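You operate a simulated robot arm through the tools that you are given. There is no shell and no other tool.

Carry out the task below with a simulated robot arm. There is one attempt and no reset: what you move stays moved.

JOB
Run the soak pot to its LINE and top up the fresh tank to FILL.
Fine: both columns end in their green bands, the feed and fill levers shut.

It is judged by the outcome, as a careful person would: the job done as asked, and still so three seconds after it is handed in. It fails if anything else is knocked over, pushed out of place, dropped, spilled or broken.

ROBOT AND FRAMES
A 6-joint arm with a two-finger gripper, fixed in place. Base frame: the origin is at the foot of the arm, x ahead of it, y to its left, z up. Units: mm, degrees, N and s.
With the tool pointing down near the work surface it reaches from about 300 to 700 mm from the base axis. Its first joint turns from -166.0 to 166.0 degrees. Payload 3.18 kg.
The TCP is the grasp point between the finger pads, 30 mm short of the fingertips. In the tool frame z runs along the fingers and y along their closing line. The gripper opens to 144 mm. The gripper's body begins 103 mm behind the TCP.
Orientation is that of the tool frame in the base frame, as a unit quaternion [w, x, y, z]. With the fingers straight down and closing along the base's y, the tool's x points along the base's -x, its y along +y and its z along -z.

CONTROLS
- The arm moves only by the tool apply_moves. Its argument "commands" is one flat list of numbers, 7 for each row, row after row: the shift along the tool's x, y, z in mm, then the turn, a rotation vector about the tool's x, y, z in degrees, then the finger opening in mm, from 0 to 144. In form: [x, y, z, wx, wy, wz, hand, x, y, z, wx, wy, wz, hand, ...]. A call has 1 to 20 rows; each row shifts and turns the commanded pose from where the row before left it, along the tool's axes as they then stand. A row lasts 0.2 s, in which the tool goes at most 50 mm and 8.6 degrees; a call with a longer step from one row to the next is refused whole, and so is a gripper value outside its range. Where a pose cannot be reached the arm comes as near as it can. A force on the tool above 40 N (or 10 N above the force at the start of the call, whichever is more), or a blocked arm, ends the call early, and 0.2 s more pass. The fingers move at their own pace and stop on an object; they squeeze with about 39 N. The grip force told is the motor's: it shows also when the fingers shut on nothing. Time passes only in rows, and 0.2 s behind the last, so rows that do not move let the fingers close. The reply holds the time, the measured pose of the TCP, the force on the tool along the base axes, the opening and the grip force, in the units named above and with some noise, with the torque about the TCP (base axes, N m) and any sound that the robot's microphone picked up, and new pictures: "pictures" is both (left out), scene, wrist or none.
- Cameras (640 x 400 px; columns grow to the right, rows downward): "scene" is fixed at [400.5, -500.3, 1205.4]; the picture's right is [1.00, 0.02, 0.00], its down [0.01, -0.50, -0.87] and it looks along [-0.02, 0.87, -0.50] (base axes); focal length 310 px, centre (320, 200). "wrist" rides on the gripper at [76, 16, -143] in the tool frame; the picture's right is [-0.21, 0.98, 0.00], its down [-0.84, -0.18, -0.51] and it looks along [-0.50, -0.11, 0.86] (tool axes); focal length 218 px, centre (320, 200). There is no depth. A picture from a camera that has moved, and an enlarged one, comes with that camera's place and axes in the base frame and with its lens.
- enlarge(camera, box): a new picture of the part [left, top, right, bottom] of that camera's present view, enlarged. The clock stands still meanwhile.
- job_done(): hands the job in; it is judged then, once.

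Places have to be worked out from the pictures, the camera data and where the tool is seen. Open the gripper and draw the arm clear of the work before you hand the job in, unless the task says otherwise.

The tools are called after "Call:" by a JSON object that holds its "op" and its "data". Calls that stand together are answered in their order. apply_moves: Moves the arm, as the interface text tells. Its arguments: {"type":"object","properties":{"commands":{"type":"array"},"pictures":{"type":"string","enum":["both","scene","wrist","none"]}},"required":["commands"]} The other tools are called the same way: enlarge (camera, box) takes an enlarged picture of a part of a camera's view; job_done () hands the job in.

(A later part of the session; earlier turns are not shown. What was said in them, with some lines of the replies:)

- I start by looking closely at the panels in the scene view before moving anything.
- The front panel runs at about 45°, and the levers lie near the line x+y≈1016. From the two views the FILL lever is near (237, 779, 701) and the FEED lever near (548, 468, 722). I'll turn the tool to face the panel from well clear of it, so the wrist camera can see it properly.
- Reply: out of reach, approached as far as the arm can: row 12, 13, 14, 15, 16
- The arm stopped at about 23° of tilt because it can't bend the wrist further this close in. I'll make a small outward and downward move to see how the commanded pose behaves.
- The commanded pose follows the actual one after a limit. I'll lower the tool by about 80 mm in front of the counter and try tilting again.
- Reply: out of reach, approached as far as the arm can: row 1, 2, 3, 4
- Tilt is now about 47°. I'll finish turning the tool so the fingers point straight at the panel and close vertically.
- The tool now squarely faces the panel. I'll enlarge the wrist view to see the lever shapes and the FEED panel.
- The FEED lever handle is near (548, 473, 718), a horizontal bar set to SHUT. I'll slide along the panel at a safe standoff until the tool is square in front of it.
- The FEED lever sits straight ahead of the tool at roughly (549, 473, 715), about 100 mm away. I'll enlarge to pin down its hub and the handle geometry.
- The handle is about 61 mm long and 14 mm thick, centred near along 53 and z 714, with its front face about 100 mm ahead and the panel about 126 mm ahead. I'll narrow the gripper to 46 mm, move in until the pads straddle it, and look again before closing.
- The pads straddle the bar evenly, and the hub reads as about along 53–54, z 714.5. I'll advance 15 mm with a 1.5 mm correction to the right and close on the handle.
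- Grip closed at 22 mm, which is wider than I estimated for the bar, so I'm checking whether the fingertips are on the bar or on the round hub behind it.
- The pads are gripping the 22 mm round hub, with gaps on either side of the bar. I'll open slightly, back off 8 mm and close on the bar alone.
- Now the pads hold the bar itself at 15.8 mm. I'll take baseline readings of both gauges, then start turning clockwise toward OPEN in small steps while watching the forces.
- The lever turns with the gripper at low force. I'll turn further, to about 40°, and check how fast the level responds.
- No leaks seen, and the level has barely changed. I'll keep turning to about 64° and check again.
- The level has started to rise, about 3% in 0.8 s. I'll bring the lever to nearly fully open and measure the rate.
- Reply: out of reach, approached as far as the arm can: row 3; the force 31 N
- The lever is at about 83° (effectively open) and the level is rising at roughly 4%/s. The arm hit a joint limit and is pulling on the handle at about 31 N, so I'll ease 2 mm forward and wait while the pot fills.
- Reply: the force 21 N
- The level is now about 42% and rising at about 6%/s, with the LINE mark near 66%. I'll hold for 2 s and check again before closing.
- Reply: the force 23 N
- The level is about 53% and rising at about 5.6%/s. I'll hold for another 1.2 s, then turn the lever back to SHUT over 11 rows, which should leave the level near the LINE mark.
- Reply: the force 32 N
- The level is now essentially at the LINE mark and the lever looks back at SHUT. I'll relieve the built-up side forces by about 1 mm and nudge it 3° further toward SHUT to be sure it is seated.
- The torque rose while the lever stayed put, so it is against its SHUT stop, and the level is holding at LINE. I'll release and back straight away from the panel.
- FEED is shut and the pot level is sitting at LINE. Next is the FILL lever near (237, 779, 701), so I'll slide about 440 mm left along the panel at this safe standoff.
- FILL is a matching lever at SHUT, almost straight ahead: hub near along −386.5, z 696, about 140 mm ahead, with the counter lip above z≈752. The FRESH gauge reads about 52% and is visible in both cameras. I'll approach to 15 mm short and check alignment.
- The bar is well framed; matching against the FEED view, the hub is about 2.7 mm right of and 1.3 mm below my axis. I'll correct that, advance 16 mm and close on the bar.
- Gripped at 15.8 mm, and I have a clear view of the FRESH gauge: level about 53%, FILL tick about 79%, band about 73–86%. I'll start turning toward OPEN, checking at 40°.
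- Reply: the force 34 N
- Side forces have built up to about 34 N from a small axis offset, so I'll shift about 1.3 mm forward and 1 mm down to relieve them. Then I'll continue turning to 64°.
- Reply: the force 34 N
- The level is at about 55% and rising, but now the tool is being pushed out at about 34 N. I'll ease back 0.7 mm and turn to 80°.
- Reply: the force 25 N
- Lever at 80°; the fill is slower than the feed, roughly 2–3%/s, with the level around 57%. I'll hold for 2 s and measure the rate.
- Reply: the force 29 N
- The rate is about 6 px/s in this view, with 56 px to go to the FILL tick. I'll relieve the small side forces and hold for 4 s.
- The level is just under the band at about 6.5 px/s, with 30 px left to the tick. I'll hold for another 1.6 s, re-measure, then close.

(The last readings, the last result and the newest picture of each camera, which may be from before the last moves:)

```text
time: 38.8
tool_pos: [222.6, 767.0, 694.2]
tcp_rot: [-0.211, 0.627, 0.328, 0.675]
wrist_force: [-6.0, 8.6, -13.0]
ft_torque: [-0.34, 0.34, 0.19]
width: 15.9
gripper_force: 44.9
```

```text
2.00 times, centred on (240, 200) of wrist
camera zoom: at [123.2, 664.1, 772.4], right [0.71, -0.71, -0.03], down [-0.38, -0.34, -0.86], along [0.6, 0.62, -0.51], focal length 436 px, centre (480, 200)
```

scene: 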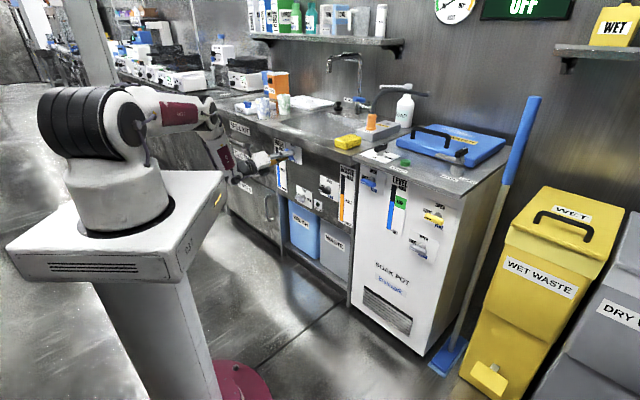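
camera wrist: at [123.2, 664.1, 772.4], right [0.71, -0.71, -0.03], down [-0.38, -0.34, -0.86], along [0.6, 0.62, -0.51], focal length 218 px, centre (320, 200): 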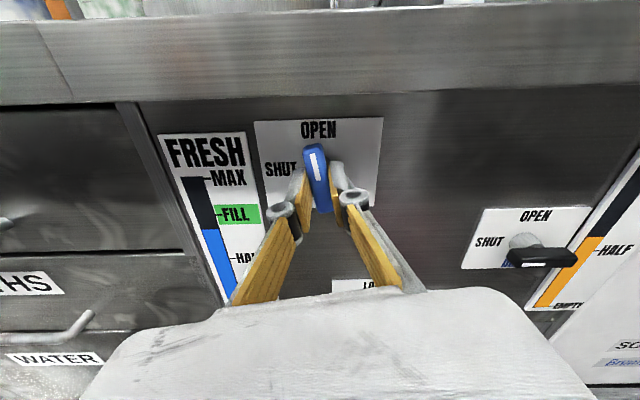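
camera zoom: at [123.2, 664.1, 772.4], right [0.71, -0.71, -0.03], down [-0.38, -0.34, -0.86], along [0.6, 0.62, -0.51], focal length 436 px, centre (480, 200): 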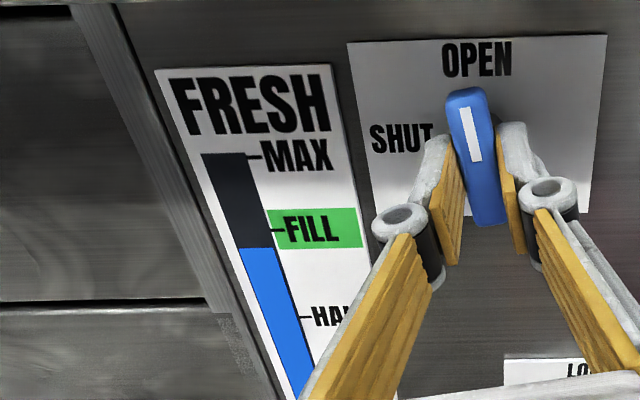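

Level is at the bottom of the band with 19 px to the tick. I'll hold for 1.8 s more, then close over 11 rows, reversing my earlier position trims along the way.

Call:
{"op": "apply_moves", "data": {"commands": [0, 0, 0, 0, 0, 0, 8, 0, 0, 0, 0, 0, 0, 8, 0, 0, 0, 0, 0, 0, 8, 0, 0, 0, 0, 0, 0, 8, 0, 0, 0, 0, 0, 0, 8, 0, 0, 0, 0, 0, 0, 8, 0, 0, 0, 0, 0, 0, 8, 0, 0, 0, 0, 0, 0, 8, 0, 0, 0, 0, 0, 0, 8, 0, 0, 0, 0, 0, -7.3, 8, 0, 0, 0, 0, 0, -7.3, 8, 0, 0, 0, 0, 0, -7.3, 8, 0, 0, 0, 0, 0, -7.3, 8, 0, 0, 0, 0, 0, -7.3, 8, 0, 0, 0, 0, 0, -7.3, 8, 0, 0.25, 0, 0, 0, -7.3, 8, 0, 0.25, 0, 0, 0, -7.3, 8, 0, 0.25, 0, 0, 0, -7.3, 8, 0, 0.25, 0, 0, 0, -7.3, 8, 0, 0.25, 0, 0, 0, -7.3, 8], "pictures": "both"}}

Call:
{"op": "enlarge", "data": {"camera": "wrist", "box": [0, 0, 360, 225]}}

Call:
{"op": "enlarge", "data": {"camera": "wrist", "box": [250, 110, 410, 230]}}

Call:
{"op": "enlarge", "data": {"camera": "scene", "box": [240, 130, 320, 200]}}

```text
time: 43.0
tool_pos: [223.2, 766.9, 695.0]
tcp_rot: [0.275, 0.267, 0.655, 0.651]
wrist_force: [1.2, 15.6, -10.7]
ft_torque: [0.15, 0.63, -0.28]
width: 15.9
gripper_force: 44.9
camera wrist: at [67.6, 719.4, 710.3], right [0.14, -0.14, 0.98], down [0.24, -0.96, -0.17], along [0.96, 0.26, -0.1], focal length 218 px, centre (320, 200)
```

scene: 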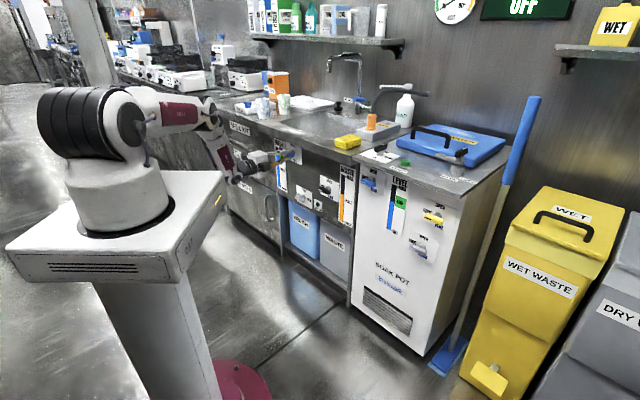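
wrist: 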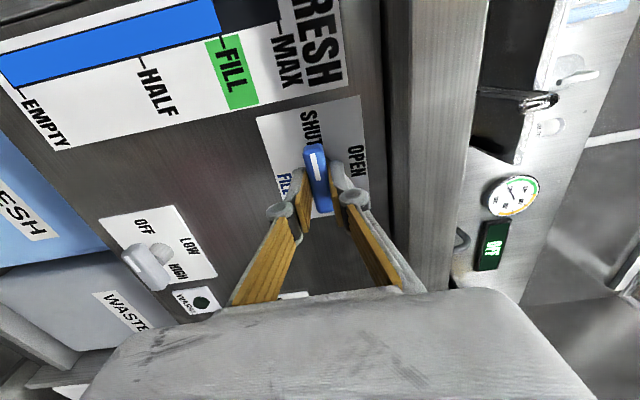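

```text
1.78 times, centred on (180, 112) of wrist
camera zoom: at [67.6, 719.4, 710.3], right [0.14, -0.14, 0.98], down [0.24, -0.96, -0.17], along [0.96, 0.26, -0.1], focal length 388 px, centre (569, 356)
```

zoom: 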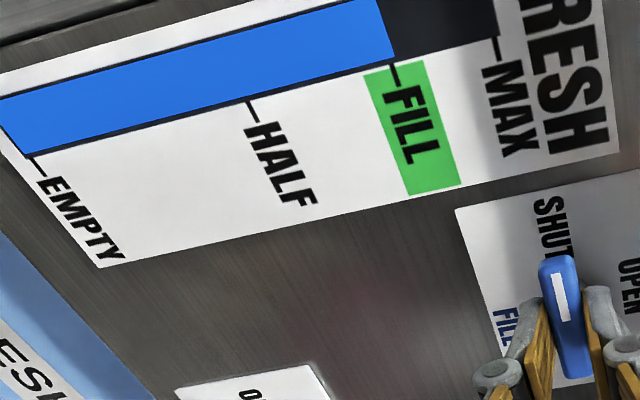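

```text
3.33 times, centred on (330, 170) of wrist
camera zoom: at [67.6, 719.4, 710.3], right [0.14, -0.14, 0.98], down [0.24, -0.96, -0.17], along [0.96, 0.26, -0.1], focal length 728 px, centre (287, 300)
```

zoom: 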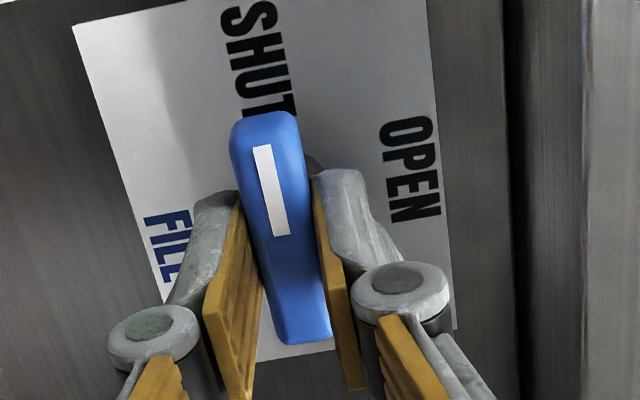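

```text
5.71 times, centred on (280, 165) of scene
camera zoom: at [400.5, -500.3, 1205.4], right [1.0, 0.02, 0.0], down [0.01, -0.5, -0.87], along [-0.02, 0.87, -0.5], focal length 1774 px, centre (549, 400)
```

zoom: 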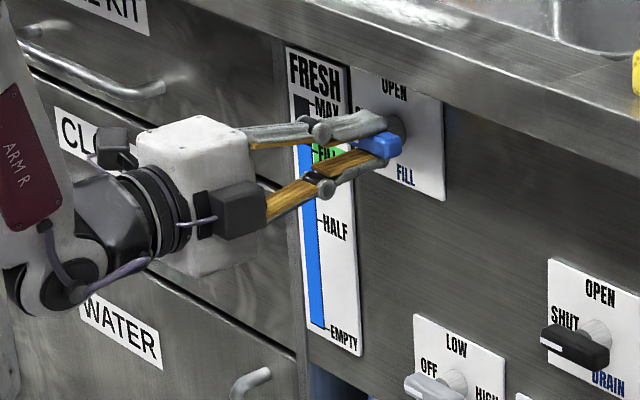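

The FRESH level is right at the FILL tick and the lever is back at SHUT. I'll nudge it 3° further to seat it against the stop, as with FEED.

Call:
{"op": "apply_moves", "data": {"commands": [0, -0.2, 0.2, 0, 0, -3, 8, 0, 0, 0, 0, 0, 0, 8], "pictures": "wrist"}}

Call:
{"op": "enlarge", "data": {"camera": "wrist", "box": [0, 0, 360, 225]}}

```text
time: 43.6
tool_pos: [221.8, 766.5, 694.5]
tcp_rot: [0.291, 0.25, 0.661, 0.645]
wrist_force: [-9.3, -3.0, -4.4]
ft_torque: [0.83, 0.98, -0.1]
width: 16.5
gripper_force: 44.8
camera wrist: at [67.2, 719.8, 706.2], right [0.1, -0.1, 0.99], down [0.24, -0.96, -0.13], along [0.96, 0.25, -0.07], focal length 218 px, centre (320, 200)
```

wrist: 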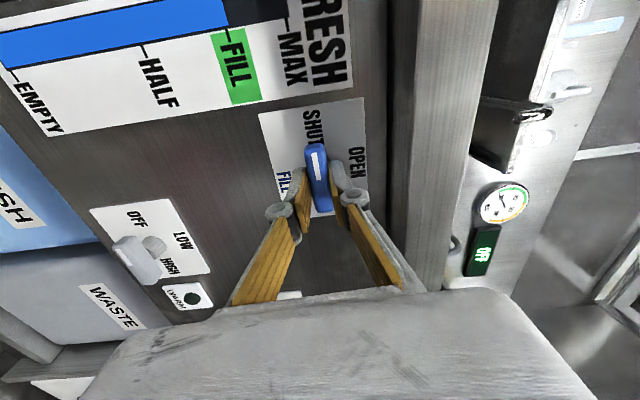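

```text
1.78 times, centred on (180, 112) of wrist
camera zoom: at [67.2, 719.8, 706.2], right [0.1, -0.1, 0.99], down [0.24, -0.96, -0.13], along [0.96, 0.25, -0.07], focal length 388 px, centre (569, 356)
```

zoom: 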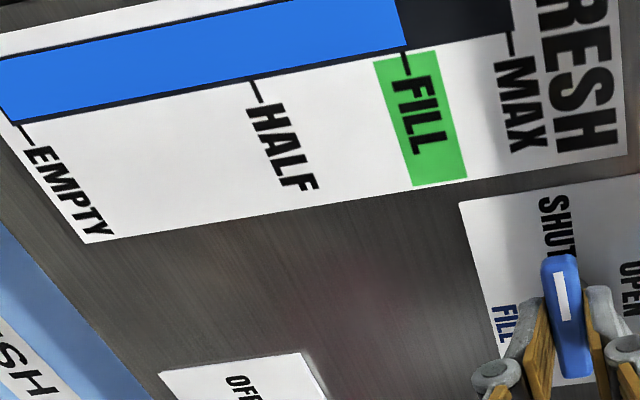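

The torque rose against the SHUT stop and the level is steady at the FILL tick. I'll unload the twist, open the fingers and back straight away from the panel.

Call:
{"op": "apply_moves", "data": {"commands": [0, 0, 0, 0, 0, 3, 20, 0, 0, 0, 0, 0, 0, 46, 0, 0, 0, 0, 0, 0, 46, 0, 0, -20, 0, 0, 0, 46, 0, 0, -40, 0, 0, 0, 46, 0, 0, -40, 0, 0, 0, 46, 0, 0, -30, 0, 0, 0, 60], "pictures": "both"}}

Call:
{"op": "enlarge", "data": {"camera": "wrist", "box": [60, 0, 400, 220]}}

Call:
{"op": "enlarge", "data": {"camera": "scene", "box": [230, 120, 330, 210]}}

Call:
{"op": "enlarge", "data": {"camera": "scene", "box": [340, 155, 420, 240]}}

```text
time: 45.2
tool_pos: [129.5, 672.2, 693.4]
tcp_rot: [0.274, 0.268, 0.654, 0.652]
wrist_force: [0.1, -1.0, 0.1]
ft_torque: [-0.04, 0.01, 0.0]
width: 60.1
gripper_force: 0.1
camera wrist: at [-25.0, 626.0, 709.4], right [0.14, -0.14, 0.98], down [0.24, -0.96, -0.17], along [0.96, 0.26, -0.1], focal length 218 px, centre (320, 200)
```

scene: 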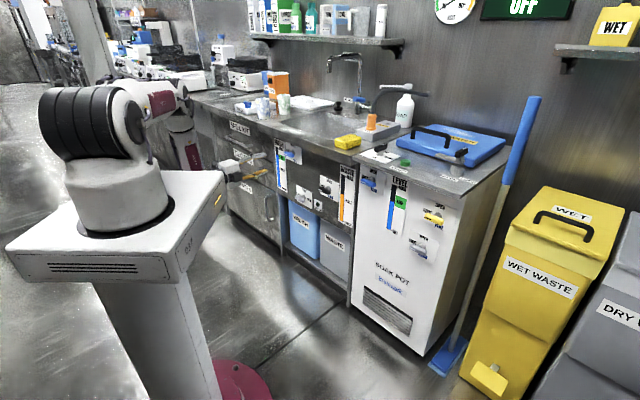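
wrist: 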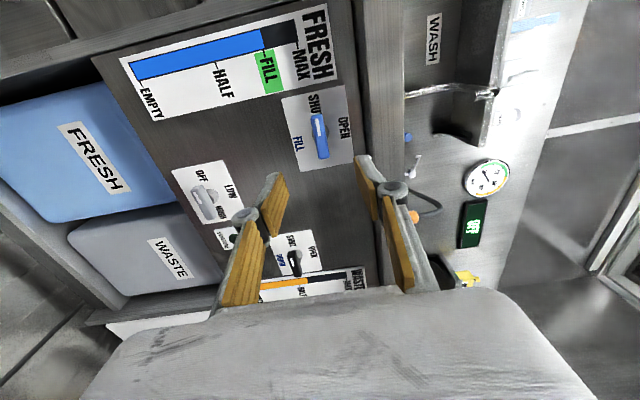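

```text
1.82 times, centred on (230, 110) of wrist
camera zoom: at [-25.0, 626.0, 709.4], right [0.14, -0.14, 0.98], down [0.24, -0.96, -0.17], along [0.96, 0.26, -0.1], focal length 397 px, centre (484, 364)
```

zoom: 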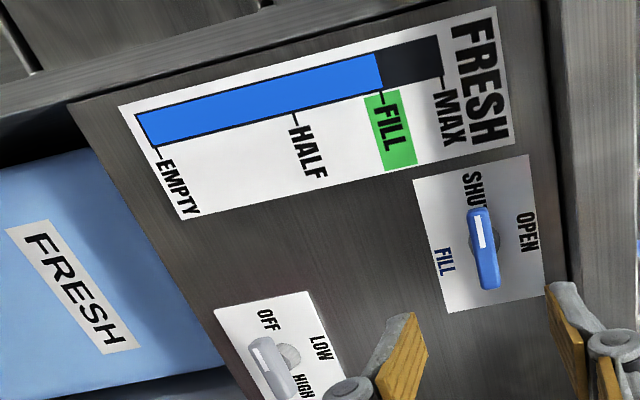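

```text
4.44 times, centred on (280, 165) of scene
camera zoom: at [400.5, -500.3, 1205.4], right [1.0, 0.02, 0.0], down [0.01, -0.5, -0.87], along [-0.02, 0.87, -0.5], focal length 1380 px, centre (498, 356)
```

zoom: 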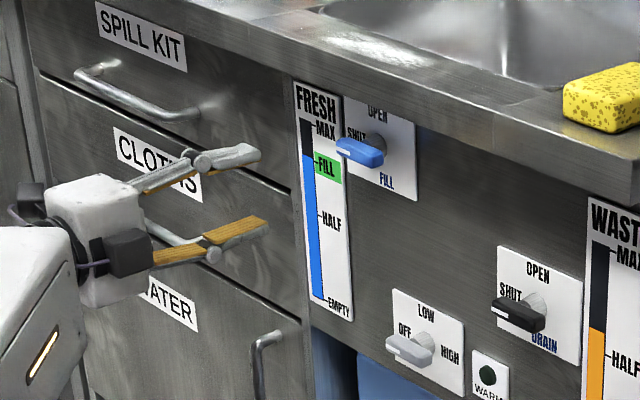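

```text
4.71 times, centred on (380, 198) of scene
camera zoom: at [400.5, -500.3, 1205.4], right [1.0, 0.02, 0.0], down [0.01, -0.5, -0.87], along [-0.02, 0.87, -0.5], focal length 1461 px, centre (38, 212)
```

zoom: 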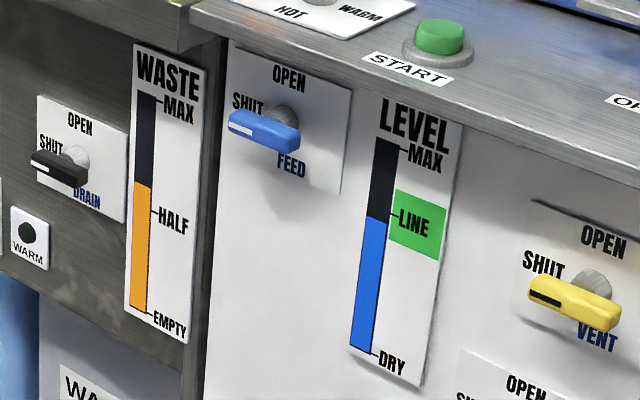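

Both columns are in their green bands and both levers are at SHUT. With the arm clear of the panel, I'll open the gripper and wait about 3 s to confirm nothing drifts.

Call:
{"op": "apply_moves", "data": {"commands": [0, 0, -5, 0, 0, 0, 90, 0, 0, 0, 0, 0, 0, 90, 0, 0, 0, 0, 0, 0, 90, 0, 0, 0, 0, 0, 0, 90, 0, 0, 0, 0, 0, 0, 90, 0, 0, 0, 0, 0, 0, 90, 0, 0, 0, 0, 0, 0, 90, 0, 0, 0, 0, 0, 0, 90, 0, 0, 0, 0, 0, 0, 90, 0, 0, 0, 0, 0, 0, 90, 0, 0, 0, 0, 0, 0, 90, 0, 0, 0, 0, 0, 0, 90, 0, 0, 0, 0, 0, 0, 90, 0, 0, 0, 0, 0, 0, 90, 0, 0, 0, 0, 0, 0, 90], "pictures": "scene"}}

Call:
{"op": "enlarge", "data": {"camera": "wrist", "box": [60, 0, 400, 220]}}

Call:
{"op": "enlarge", "data": {"camera": "scene", "box": [340, 155, 420, 240]}}

Call:
{"op": "enlarge", "data": {"camera": "scene", "box": [230, 120, 330, 210]}}

```text
time: 48.4
tool_pos: [126.3, 669.7, 694.0]
tcp_rot: [0.274, 0.267, 0.655, 0.652]
wrist_force: [-0.8, 0.7, 0.5]
ft_torque: [-0.02, -0.03, 0.01]
width: 90.1
gripper_force: 0.1
```

scene: 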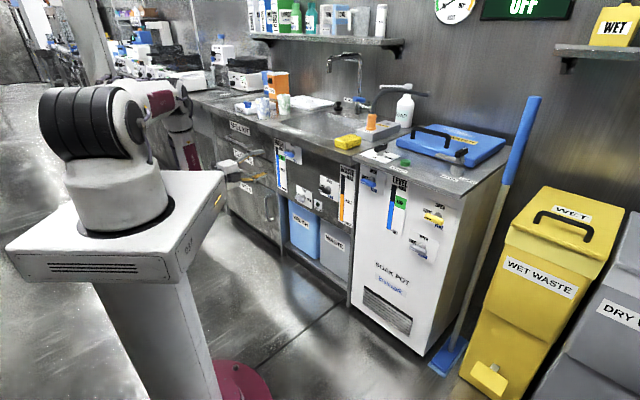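

```text
1.82 times, centred on (230, 110) of wrist
camera zoom: at [-28.9, 622.8, 709.8], right [0.14, -0.14, 0.98], down [0.24, -0.96, -0.17], along [0.96, 0.26, -0.1], focal length 397 px, centre (484, 364)
```

zoom: 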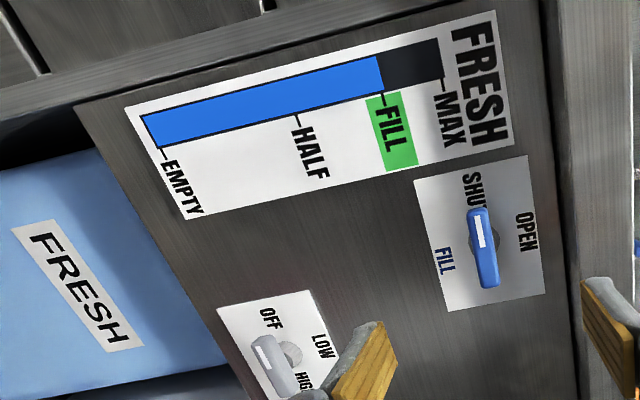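

```text
4.71 times, centred on (380, 198) of scene
camera zoom: at [400.5, -500.3, 1205.4], right [1.0, 0.02, 0.0], down [0.01, -0.5, -0.87], along [-0.02, 0.87, -0.5], focal length 1461 px, centre (38, 212)
```

zoom: 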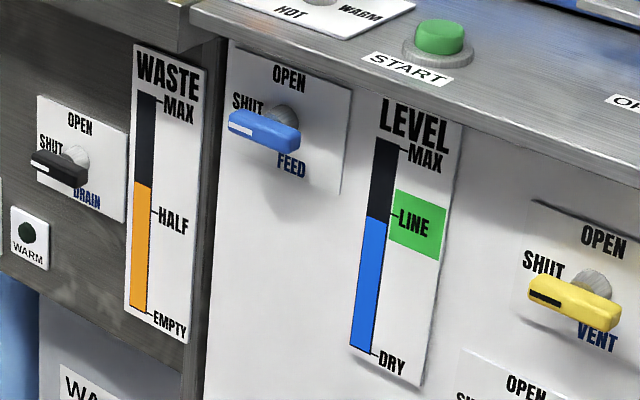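

```text
4.44 times, centred on (280, 165) of scene
camera zoom: at [400.5, -500.3, 1205.4], right [1.0, 0.02, 0.0], down [0.01, -0.5, -0.87], along [-0.02, 0.87, -0.5], focal length 1380 px, centre (498, 356)
```

zoom: 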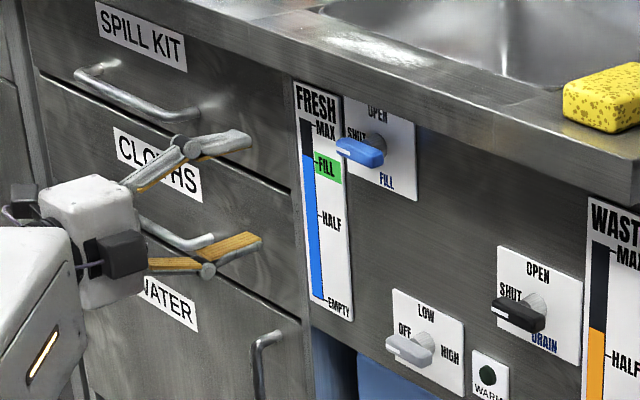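

After 3 s both columns are unchanged: the pot is at LINE and the fresh tank is at FILL. Both levers are at SHUT, nothing else was disturbed, and the arm is clear with the gripper open, so I'm handing the job in.

Call:
{"op": "job_done", "data": {}}

```text
The job is handed in.
```

The soak pot is filled to its LINE and the fresh tank is topped up to FILL, with both the feed and fill levers shut. Both columns sat in their green bands and held steady for about 3 seconds before I handed the job in.

Running the feed drew the fresh tank down slightly, so I did the pot first and topped up the tank afterwards. I nudged each lever against its SHUT stop to make sure it was fully closed.

Nothing else on the counter or panel was touched. The arm is clear of the work with the gripper open.
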